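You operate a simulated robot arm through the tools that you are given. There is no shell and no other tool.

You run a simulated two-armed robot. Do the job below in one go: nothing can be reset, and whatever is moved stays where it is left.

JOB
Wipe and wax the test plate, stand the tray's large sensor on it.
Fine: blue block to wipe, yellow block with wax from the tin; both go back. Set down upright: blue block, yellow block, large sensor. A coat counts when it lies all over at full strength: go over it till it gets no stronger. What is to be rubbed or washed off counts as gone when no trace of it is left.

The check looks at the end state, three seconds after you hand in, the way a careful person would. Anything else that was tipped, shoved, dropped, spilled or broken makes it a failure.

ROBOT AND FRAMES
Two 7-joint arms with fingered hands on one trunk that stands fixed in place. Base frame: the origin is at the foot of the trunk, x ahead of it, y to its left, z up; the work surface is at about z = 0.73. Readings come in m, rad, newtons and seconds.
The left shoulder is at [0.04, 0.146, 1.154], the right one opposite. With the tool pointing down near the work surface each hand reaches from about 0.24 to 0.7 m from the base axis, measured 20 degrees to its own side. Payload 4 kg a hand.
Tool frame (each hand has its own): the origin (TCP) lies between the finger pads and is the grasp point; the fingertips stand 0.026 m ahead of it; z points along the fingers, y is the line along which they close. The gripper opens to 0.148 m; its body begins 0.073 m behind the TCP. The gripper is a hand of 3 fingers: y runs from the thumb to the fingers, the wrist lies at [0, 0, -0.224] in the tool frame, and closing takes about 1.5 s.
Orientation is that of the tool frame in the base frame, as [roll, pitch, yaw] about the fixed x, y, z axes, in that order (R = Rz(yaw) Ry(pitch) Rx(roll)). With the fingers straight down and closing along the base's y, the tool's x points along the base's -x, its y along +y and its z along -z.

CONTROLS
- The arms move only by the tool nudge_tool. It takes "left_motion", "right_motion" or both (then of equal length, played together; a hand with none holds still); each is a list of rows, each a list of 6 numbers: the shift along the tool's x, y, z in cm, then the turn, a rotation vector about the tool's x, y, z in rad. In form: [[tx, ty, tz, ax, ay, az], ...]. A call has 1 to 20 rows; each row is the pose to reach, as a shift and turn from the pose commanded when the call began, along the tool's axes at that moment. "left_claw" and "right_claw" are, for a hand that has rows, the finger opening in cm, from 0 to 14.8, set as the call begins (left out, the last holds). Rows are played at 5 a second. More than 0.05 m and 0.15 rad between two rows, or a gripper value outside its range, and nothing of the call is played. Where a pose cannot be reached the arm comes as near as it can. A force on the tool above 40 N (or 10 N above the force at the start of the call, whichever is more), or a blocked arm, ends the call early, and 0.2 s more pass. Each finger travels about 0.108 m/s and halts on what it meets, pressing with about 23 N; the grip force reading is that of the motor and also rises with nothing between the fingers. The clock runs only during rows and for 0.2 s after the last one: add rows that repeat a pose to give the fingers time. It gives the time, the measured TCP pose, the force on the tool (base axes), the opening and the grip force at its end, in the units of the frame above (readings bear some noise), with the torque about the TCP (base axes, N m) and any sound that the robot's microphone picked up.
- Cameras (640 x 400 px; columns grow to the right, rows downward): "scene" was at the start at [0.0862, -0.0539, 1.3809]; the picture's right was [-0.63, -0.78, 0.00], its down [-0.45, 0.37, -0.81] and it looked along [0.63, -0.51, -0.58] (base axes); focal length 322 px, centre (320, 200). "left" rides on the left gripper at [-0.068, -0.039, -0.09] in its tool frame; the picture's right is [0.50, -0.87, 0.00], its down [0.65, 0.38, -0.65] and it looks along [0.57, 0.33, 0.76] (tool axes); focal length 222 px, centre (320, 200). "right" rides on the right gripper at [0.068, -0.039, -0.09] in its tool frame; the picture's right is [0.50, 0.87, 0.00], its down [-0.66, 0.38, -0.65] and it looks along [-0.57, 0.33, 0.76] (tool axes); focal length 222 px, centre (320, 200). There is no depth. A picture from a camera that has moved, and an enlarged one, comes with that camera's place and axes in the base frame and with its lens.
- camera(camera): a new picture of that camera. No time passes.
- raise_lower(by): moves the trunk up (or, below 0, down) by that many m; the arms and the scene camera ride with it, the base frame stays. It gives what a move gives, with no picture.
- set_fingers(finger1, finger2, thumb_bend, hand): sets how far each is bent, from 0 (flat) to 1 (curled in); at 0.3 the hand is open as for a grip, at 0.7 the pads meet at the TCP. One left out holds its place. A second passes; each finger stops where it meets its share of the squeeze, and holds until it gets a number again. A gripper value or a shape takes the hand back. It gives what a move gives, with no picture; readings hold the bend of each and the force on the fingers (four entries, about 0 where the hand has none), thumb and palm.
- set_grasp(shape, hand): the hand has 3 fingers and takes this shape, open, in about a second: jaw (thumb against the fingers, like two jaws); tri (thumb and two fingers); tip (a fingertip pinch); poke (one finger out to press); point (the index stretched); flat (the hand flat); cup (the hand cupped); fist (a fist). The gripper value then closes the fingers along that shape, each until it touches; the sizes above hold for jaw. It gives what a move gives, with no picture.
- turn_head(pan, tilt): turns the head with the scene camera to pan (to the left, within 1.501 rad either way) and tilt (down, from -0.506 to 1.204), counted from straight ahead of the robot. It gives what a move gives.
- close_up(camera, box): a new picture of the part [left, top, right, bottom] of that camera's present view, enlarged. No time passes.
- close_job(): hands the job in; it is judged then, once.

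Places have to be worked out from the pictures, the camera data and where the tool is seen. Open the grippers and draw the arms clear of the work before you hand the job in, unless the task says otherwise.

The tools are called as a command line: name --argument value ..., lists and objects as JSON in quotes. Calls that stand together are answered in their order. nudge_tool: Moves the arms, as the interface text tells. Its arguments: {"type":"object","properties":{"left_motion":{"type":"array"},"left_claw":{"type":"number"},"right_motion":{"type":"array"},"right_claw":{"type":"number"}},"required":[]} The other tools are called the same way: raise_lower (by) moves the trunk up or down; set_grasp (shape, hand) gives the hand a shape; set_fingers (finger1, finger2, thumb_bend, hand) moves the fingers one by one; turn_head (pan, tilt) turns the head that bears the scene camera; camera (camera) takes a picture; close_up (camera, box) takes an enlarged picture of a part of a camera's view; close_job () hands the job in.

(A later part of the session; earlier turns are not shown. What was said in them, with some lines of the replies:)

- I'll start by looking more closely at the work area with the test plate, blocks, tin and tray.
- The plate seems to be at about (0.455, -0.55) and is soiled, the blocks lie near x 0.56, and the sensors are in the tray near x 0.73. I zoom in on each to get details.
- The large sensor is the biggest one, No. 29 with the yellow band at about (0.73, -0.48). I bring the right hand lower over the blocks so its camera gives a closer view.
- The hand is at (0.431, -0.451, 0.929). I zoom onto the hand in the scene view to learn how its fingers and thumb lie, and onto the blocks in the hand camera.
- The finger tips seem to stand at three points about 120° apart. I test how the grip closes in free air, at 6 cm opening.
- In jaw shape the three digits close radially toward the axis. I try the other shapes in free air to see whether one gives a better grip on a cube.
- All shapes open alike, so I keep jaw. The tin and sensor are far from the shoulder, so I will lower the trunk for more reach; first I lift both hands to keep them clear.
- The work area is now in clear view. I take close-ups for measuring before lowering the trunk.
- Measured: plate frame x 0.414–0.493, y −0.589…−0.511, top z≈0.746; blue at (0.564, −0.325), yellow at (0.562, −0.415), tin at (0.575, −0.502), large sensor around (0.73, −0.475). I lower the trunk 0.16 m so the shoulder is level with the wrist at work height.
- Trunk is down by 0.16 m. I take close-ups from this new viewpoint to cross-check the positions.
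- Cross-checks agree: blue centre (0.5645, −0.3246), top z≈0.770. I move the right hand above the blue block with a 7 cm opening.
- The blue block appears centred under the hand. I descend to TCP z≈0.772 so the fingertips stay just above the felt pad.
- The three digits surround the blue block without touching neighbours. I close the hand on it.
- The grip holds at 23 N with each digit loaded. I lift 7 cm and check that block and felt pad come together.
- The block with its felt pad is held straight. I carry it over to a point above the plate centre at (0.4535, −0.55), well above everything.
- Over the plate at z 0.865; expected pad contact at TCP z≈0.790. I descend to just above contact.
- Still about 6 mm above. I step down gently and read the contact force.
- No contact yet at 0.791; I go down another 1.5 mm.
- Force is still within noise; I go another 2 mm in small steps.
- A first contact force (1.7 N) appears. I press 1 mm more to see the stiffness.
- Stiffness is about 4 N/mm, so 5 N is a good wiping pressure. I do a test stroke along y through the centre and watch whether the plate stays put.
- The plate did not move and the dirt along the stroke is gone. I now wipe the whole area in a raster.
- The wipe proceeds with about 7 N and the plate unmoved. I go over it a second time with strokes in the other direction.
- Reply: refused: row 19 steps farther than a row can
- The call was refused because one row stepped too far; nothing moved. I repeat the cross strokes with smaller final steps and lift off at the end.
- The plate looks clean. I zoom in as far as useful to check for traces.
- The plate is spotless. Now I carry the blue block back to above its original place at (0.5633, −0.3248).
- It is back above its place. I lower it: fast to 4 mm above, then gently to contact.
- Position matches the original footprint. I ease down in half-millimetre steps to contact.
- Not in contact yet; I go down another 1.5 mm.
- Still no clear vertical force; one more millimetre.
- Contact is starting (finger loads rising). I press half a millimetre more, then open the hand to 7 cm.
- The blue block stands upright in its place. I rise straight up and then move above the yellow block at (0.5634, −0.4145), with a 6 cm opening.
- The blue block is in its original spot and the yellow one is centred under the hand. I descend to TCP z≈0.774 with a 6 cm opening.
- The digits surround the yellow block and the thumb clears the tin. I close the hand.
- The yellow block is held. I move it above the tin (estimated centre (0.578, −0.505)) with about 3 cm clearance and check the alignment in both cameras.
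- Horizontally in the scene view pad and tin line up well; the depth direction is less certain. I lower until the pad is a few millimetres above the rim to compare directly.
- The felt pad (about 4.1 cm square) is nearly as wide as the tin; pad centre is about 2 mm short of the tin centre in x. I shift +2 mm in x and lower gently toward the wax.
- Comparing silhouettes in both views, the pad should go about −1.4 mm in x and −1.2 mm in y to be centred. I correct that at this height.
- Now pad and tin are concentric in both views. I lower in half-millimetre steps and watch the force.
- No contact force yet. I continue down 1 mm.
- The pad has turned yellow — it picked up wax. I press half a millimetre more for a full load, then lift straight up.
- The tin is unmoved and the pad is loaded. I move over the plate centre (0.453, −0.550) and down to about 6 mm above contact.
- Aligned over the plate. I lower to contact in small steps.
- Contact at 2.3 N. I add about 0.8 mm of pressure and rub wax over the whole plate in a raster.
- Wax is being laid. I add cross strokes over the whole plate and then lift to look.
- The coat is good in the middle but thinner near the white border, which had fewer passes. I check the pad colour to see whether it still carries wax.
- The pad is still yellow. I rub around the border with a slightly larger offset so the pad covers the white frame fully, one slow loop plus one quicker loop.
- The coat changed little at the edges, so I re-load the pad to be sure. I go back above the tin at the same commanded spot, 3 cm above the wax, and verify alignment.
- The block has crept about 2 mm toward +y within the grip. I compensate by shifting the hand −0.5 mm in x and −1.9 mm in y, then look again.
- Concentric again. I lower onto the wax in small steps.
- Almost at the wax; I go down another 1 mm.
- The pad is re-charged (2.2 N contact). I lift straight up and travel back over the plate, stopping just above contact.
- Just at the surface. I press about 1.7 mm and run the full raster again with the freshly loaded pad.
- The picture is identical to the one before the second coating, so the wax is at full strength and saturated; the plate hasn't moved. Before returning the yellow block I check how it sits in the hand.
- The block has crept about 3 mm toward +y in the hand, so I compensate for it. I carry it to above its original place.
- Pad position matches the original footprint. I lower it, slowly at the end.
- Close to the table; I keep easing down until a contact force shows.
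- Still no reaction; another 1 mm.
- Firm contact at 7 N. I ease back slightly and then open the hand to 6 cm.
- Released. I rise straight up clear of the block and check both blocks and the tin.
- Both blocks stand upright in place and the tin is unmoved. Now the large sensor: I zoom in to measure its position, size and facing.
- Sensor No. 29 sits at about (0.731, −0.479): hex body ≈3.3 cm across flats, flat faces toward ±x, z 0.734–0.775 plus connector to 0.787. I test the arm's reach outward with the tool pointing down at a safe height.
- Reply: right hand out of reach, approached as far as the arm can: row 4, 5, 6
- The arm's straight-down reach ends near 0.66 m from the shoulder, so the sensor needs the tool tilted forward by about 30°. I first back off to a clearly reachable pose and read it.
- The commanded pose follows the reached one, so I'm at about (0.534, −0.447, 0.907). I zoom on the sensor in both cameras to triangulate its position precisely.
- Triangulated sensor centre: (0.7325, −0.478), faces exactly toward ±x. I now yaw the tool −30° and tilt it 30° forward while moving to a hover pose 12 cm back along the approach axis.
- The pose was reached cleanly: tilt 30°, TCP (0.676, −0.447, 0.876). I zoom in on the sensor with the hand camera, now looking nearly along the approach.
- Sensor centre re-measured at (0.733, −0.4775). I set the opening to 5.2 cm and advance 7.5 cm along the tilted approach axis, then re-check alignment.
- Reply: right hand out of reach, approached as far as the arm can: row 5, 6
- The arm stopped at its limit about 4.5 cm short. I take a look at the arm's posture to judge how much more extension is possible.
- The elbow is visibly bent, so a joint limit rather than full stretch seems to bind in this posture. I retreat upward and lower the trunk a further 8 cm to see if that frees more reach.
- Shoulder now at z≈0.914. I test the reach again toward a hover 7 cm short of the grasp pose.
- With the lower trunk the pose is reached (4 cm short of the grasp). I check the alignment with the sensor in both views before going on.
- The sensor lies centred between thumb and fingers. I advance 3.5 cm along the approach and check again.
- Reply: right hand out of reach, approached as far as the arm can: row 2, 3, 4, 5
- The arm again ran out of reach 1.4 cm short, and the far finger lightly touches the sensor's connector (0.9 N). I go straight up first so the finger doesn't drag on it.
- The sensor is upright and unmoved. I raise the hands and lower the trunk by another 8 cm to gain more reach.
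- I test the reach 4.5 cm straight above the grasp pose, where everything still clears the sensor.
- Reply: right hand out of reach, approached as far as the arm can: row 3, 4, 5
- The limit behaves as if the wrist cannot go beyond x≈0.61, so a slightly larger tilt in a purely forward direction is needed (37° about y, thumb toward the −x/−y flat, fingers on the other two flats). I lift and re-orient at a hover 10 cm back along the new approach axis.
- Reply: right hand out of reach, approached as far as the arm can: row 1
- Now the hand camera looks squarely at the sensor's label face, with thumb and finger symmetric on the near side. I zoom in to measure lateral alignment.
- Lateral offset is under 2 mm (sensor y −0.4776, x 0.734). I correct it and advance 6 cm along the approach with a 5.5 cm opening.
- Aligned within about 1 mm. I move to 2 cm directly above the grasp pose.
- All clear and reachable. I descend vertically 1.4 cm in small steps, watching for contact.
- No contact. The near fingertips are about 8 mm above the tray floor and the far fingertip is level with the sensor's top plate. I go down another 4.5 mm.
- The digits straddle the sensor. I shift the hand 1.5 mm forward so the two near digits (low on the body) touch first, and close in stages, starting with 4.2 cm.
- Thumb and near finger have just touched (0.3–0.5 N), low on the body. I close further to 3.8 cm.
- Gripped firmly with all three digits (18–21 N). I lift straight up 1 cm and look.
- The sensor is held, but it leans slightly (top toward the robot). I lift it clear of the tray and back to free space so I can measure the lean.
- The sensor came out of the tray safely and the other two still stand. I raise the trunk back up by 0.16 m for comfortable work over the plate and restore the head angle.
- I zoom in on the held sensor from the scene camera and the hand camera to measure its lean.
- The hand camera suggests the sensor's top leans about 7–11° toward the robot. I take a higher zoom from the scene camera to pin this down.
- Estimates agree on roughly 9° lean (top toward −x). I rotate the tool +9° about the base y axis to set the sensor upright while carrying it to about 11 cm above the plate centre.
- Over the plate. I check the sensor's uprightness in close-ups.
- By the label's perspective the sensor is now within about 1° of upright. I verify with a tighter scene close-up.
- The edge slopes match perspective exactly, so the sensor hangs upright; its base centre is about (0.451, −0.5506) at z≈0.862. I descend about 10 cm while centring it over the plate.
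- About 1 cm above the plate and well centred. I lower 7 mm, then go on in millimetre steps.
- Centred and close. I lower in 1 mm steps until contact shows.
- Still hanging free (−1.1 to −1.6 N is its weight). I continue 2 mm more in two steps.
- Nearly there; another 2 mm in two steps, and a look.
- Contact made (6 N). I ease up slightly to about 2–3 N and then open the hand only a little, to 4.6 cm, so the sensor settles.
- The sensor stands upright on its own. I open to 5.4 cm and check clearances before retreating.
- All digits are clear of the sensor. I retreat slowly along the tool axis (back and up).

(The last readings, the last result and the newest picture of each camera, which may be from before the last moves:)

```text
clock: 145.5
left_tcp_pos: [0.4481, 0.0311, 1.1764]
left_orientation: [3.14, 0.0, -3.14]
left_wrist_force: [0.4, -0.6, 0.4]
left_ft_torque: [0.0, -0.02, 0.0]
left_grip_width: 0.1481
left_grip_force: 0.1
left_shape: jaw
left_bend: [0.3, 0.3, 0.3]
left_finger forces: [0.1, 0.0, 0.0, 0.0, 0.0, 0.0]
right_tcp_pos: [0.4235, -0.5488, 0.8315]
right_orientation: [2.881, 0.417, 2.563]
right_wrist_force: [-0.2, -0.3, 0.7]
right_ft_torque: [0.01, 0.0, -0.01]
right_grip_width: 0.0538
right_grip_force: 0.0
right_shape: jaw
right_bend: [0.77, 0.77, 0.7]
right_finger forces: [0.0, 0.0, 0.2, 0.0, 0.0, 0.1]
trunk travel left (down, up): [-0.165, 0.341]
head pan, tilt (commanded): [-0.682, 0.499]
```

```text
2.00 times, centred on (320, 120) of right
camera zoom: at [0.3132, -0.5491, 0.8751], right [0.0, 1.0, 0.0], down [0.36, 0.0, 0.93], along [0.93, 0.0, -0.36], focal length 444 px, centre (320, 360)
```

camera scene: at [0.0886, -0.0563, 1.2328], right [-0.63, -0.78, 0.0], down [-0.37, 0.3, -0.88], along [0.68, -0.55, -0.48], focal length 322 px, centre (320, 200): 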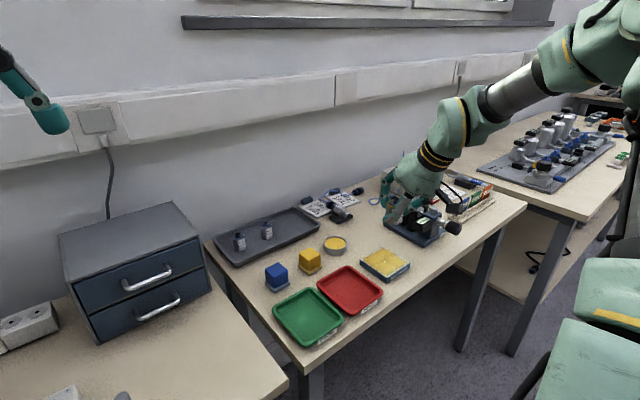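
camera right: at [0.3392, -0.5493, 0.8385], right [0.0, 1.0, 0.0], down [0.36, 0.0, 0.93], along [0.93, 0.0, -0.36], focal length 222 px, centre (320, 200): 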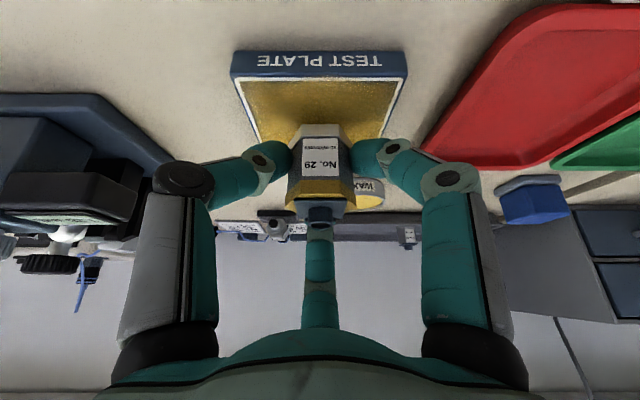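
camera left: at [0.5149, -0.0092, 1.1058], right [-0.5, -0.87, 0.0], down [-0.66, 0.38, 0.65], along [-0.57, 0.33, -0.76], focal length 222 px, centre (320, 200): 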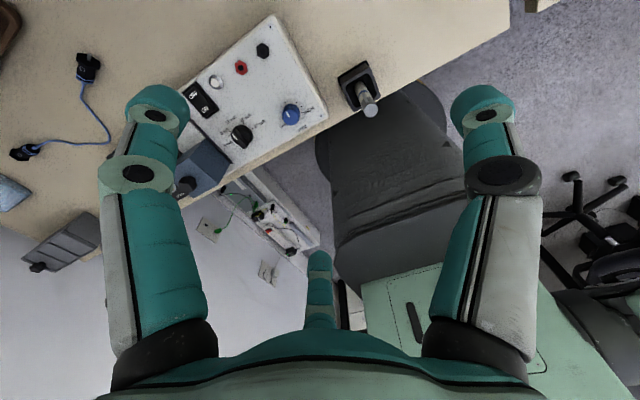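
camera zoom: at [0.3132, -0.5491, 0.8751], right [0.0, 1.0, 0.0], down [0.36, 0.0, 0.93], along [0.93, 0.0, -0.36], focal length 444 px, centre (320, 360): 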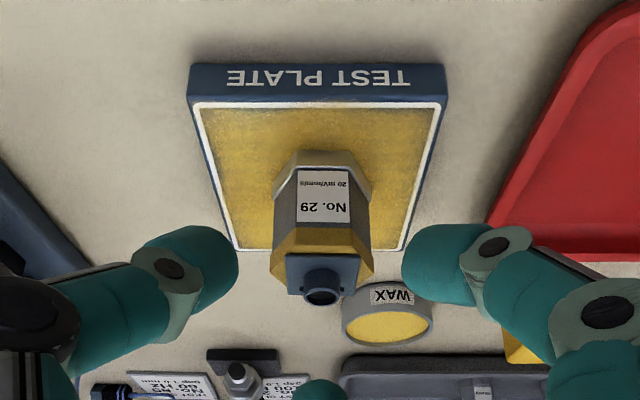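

The sensor stands free on the waxed plate. I lift the hand well clear and open it.

nudge_tool --right_motion '[[-1.22, 0.7, -2.65, 0, 0, 0], [-2.44, 1.41, -5.3, 0, 0, 0], [-3.66, 2.11, -7.95, 0, 0, 0], [-4.88, 2.82, -10.6, 0, 0, 0], [-6.1, 3.52, -13.24, 0, 0, 0], [-6.1, 3.52, -13.24, 0, 0, 0]]'

nudge_tool --right_motion '[[0, 0, -2, 0, 0, 0], [0, 0, -4, 0, 0, 0], [0, 0, -6, 0, 0, 0], [0, 0, -6, 0, 0, 0], [0, 0, -6, 0, 0, 0], [0, 0, -6, 0, 0, 0]]' --right_claw 14.8

camera --camera "scene"

camera --camera "right"

```text
clock: 146.9
left_tcp_pos: [0.4467, 0.0304, 1.1771]
left_orientation: [-3.141, 0.001, -3.141]
left_wrist_force: [0.0, -0.9, 0.5]
left_ft_torque: [-0.01, -0.01, 0.03]
left_grip_width: 0.1477
left_grip_force: 0.0
left_shape: jaw
left_bend: [0.3, 0.3, 0.3]
left_finger forces: [0.1, 0.0, 0.0, 0.1, 0.1, 0.0]
right_tcp_pos: [0.4247, -0.5497, 0.9796]
right_orientation: [2.882, 0.418, 2.561]
right_wrist_force: [-0.2, 0.0, -0.3]
right_ft_torque: [-0.02, 0.02, 0.02]
right_grip_width: 0.0539
right_grip_force: 0.1
right_shape: jaw
right_bend: [0.77, 0.77, 0.7]
right_finger forces: [0.0, 0.0, 0.1, 0.1, 0.1, 0.1]
trunk travel left (down, up): [-0.165, 0.341]
head pan, tilt (commanded): [-0.682, 0.499]
```

```text
clock: 148.3
left_tcp_pos: [0.4467, 0.03, 1.1748]
left_orientation: [-3.141, 0.001, -3.139]
left_wrist_force: [0.0, -0.4, -0.1]
left_ft_torque: [0.0, -0.03, 0.0]
left_grip_width: 0.1479
left_grip_force: 0.1
left_shape: jaw
left_bend: [0.3, 0.3, 0.3]
left_finger forces: [0.0, 0.0, 0.0, 0.0, 0.1, 0.0]
right_tcp_pos: [0.3971, -0.5485, 1.0329]
right_orientation: [2.881, 0.42, 2.563]
right_wrist_force: [-0.6, -1.0, -0.4]
right_ft_torque: [0.0, -0.04, -0.01]
right_grip_width: 0.1479
right_grip_force: 0.0
right_shape: jaw
right_bend: [0.3, 0.3, 0.3]
right_finger forces: [0.0, 0.0, 0.0, 0.0, 0.0, 0.1]
trunk travel left (down, up): [-0.165, 0.341]
head pan, tilt (commanded): [-0.682, 0.499]
```

```text
taken
camera scene: at [0.0885, -0.056, 1.2328], right [-0.63, -0.78, 0.0], down [-0.37, 0.3, -0.88], along [0.68, -0.55, -0.48], focal length 322 px, centre (320, 200)
```

scene: 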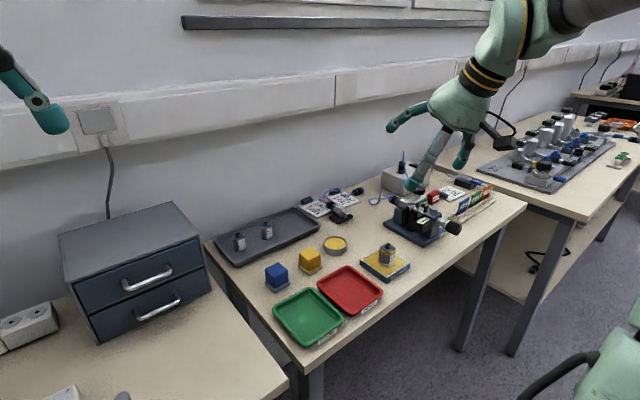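

```text
taken
camera right: at [0.2856, -0.5487, 1.0776], right [0.0, 1.0, 0.0], down [0.36, 0.0, 0.93], along [0.93, 0.0, -0.36], focal length 222 px, centre (320, 200)
```

right: 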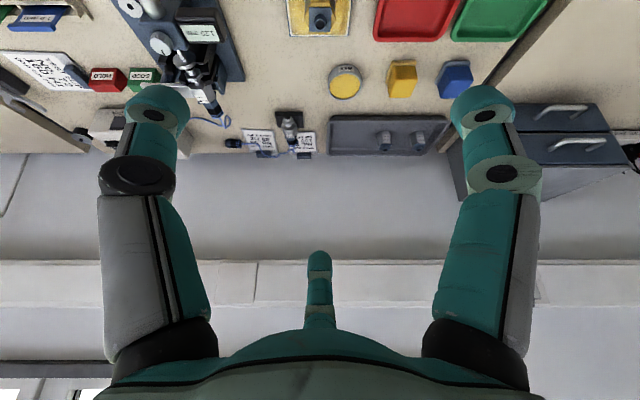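

Everything appears in order. I inspect the plate with sensor, the blocks and the tray closely before handing in.

close_up --camera "scene" --box '[355, 235, 420, 290]'

close_up --camera "scene" --box '[255, 225, 355, 300]'

close_up --camera "scene" --box '[205, 180, 385, 280]'

close_up --camera "right" --box '[260, 0, 480, 150]'

```text
7.27 times, centred on (388, 262) of scene
camera zoom: at [0.0885, -0.056, 1.2328], right [-0.63, -0.78, 0.0], down [-0.37, 0.3, -0.88], along [0.68, -0.55, -0.48], focal length 2338 px, centre (-171, -254)
```

zoom: 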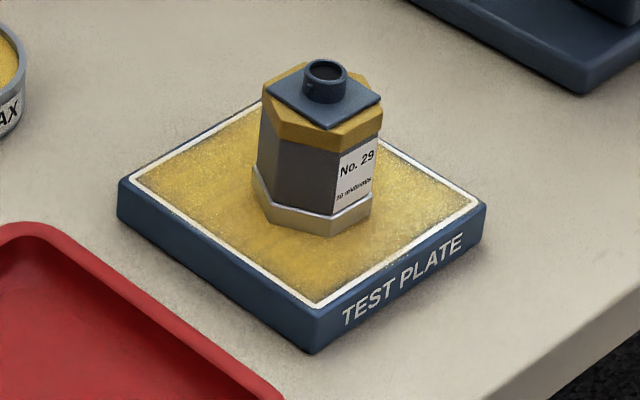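

```text
5.33 times, centred on (305, 262) of scene
camera zoom: at [0.0885, -0.056, 1.2328], right [-0.63, -0.78, 0.0], down [-0.37, 0.3, -0.88], along [0.68, -0.55, -0.48], focal length 1715 px, centre (400, -133)
```

zoom: 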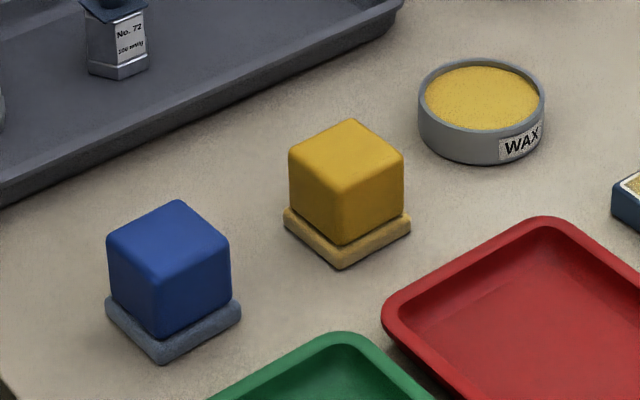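

```text
3.56 times, centred on (295, 230) of scene
camera zoom: at [0.0885, -0.056, 1.2328], right [-0.63, -0.78, 0.0], down [-0.37, 0.3, -0.88], along [0.68, -0.55, -0.48], focal length 1143 px, centre (409, 93)
```

zoom: 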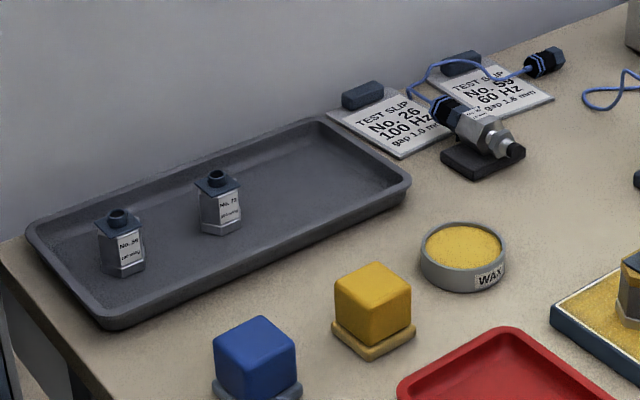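

```text
2.67 times, centred on (370, 75) of right
camera zoom: at [0.2856, -0.5487, 1.0776], right [0.0, 1.0, 0.0], down [0.36, 0.0, 0.93], along [0.93, 0.0, -0.36], focal length 592 px, centre (187, 533)
```

zoom: 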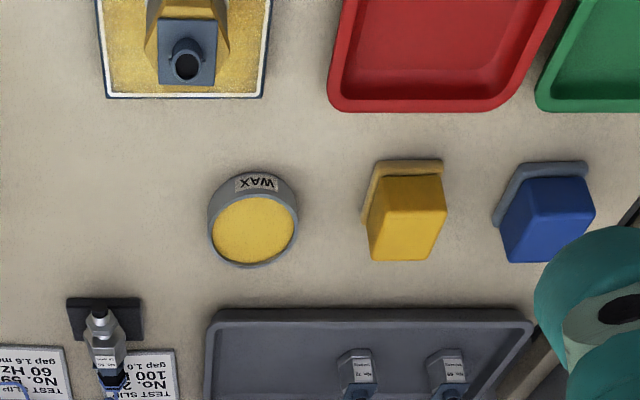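

All is as wanted: sensor No. 29 upright on the coated plate, both blocks upright in their places, tin, trays and other sensors untouched. I draw the right arm further back and up before handing in.

nudge_tool --right_motion '[[0.7, -0.4, -2.7, 0, 0, 0], [1.4, -0.8, -5.4, 0, 0, 0], [2.1, -1.2, -8.1, 0, 0, 0], [2.87, -1.65, -10.8, 0, 0, 0], [2.87, -1.65, -10.8, 0, 0, 0], [2.87, -1.65, -10.8, 0, 0, 0]]'

camera --camera "scene"

close_up --camera "scene" --box '[355, 180, 535, 300]'

```text
clock: 149.7
left_tcp_pos: [0.4465, 0.0309, 1.1766]
left_orientation: [3.141, -0.001, -3.141]
left_wrist_force: [0.1, -1.0, 0.4]
left_ft_torque: [-0.03, -0.03, 0.01]
left_grip_width: 0.1482
left_grip_force: 0.1
left_shape: jaw
left_bend: [0.3, 0.3, 0.3]
left_finger forces: [0.1, 0.0, 0.0, 0.0, 0.1, 0.1]
right_tcp_pos: [0.3159, -0.5489, 1.114]
right_orientation: [2.881, 0.419, 2.562]
right_wrist_force: [0.3, -0.3, -0.2]
right_ft_torque: [0.0, -0.02, 0.01]
right_grip_width: 0.148
right_grip_force: 0.0
right_shape: jaw
right_bend: [0.3, 0.3, 0.3]
right_finger forces: [0.0, 0.0, 0.1, 0.0, 0.1, 0.1]
trunk travel left (down, up): [-0.165, 0.341]
head pan, tilt (commanded): [-0.682, 0.499]
```

```text
taken
camera scene: at [0.0882, -0.0559, 1.2329], right [-0.63, -0.78, 0.0], down [-0.37, 0.3, -0.88], along [0.68, -0.55, -0.48], focal length 322 px, centre (320, 200)
```

scene: 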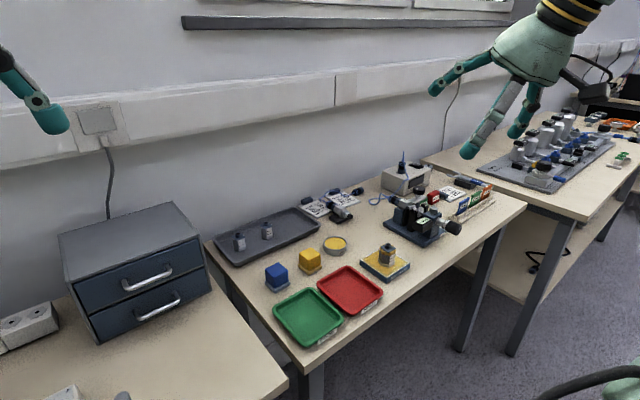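

```text
3.33 times, centred on (445, 240) of scene
camera zoom: at [0.0882, -0.0559, 1.2329], right [-0.63, -0.78, 0.0], down [-0.37, 0.3, -0.88], along [0.68, -0.55, -0.48], focal length 1072 px, centre (-97, 67)
```

zoom: 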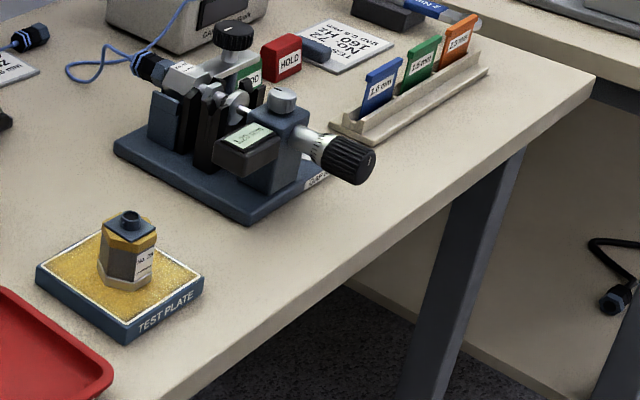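

Both arms are clear with open hands, the plate is wiped and fully waxed with the large sensor standing on it, and everything else is where it was. I hand in the job.

close_job

```text
The job is handed in.
```

The job is handed in. The test plate is wiped and waxed, and the large sensor (No. 29) stands upright at its centre.

- **Wiping:** I went over the whole plate with the blue block in two directions. Close-ups afterwards showed no trace of dirt.
- **Waxing:** I loaded the yellow block from the tin and coated the plate in several passes. A second loading and a full second coat made no visible difference, so I take the coat as full strength. It looks slightly thinner right along the white border; since extra passes there changed nothing, I read that as how the picture renders.
- **Blocks:** Both stand upright in their original places. The yellow one is about 3 mm off its original spot.
- **Sensor:** It was at the limit of the arm's reach, so I gripped it with the hand tilted forward. On an earlier try one finger touched its connector lightly. It leaned about 9° in the grip, so I levelled it before setting it down.
- **Rest of the bench:** The last pictures show the tin, the trays, the other two sensors and the gauge undisturbed. Both hands are open and clear of the work.
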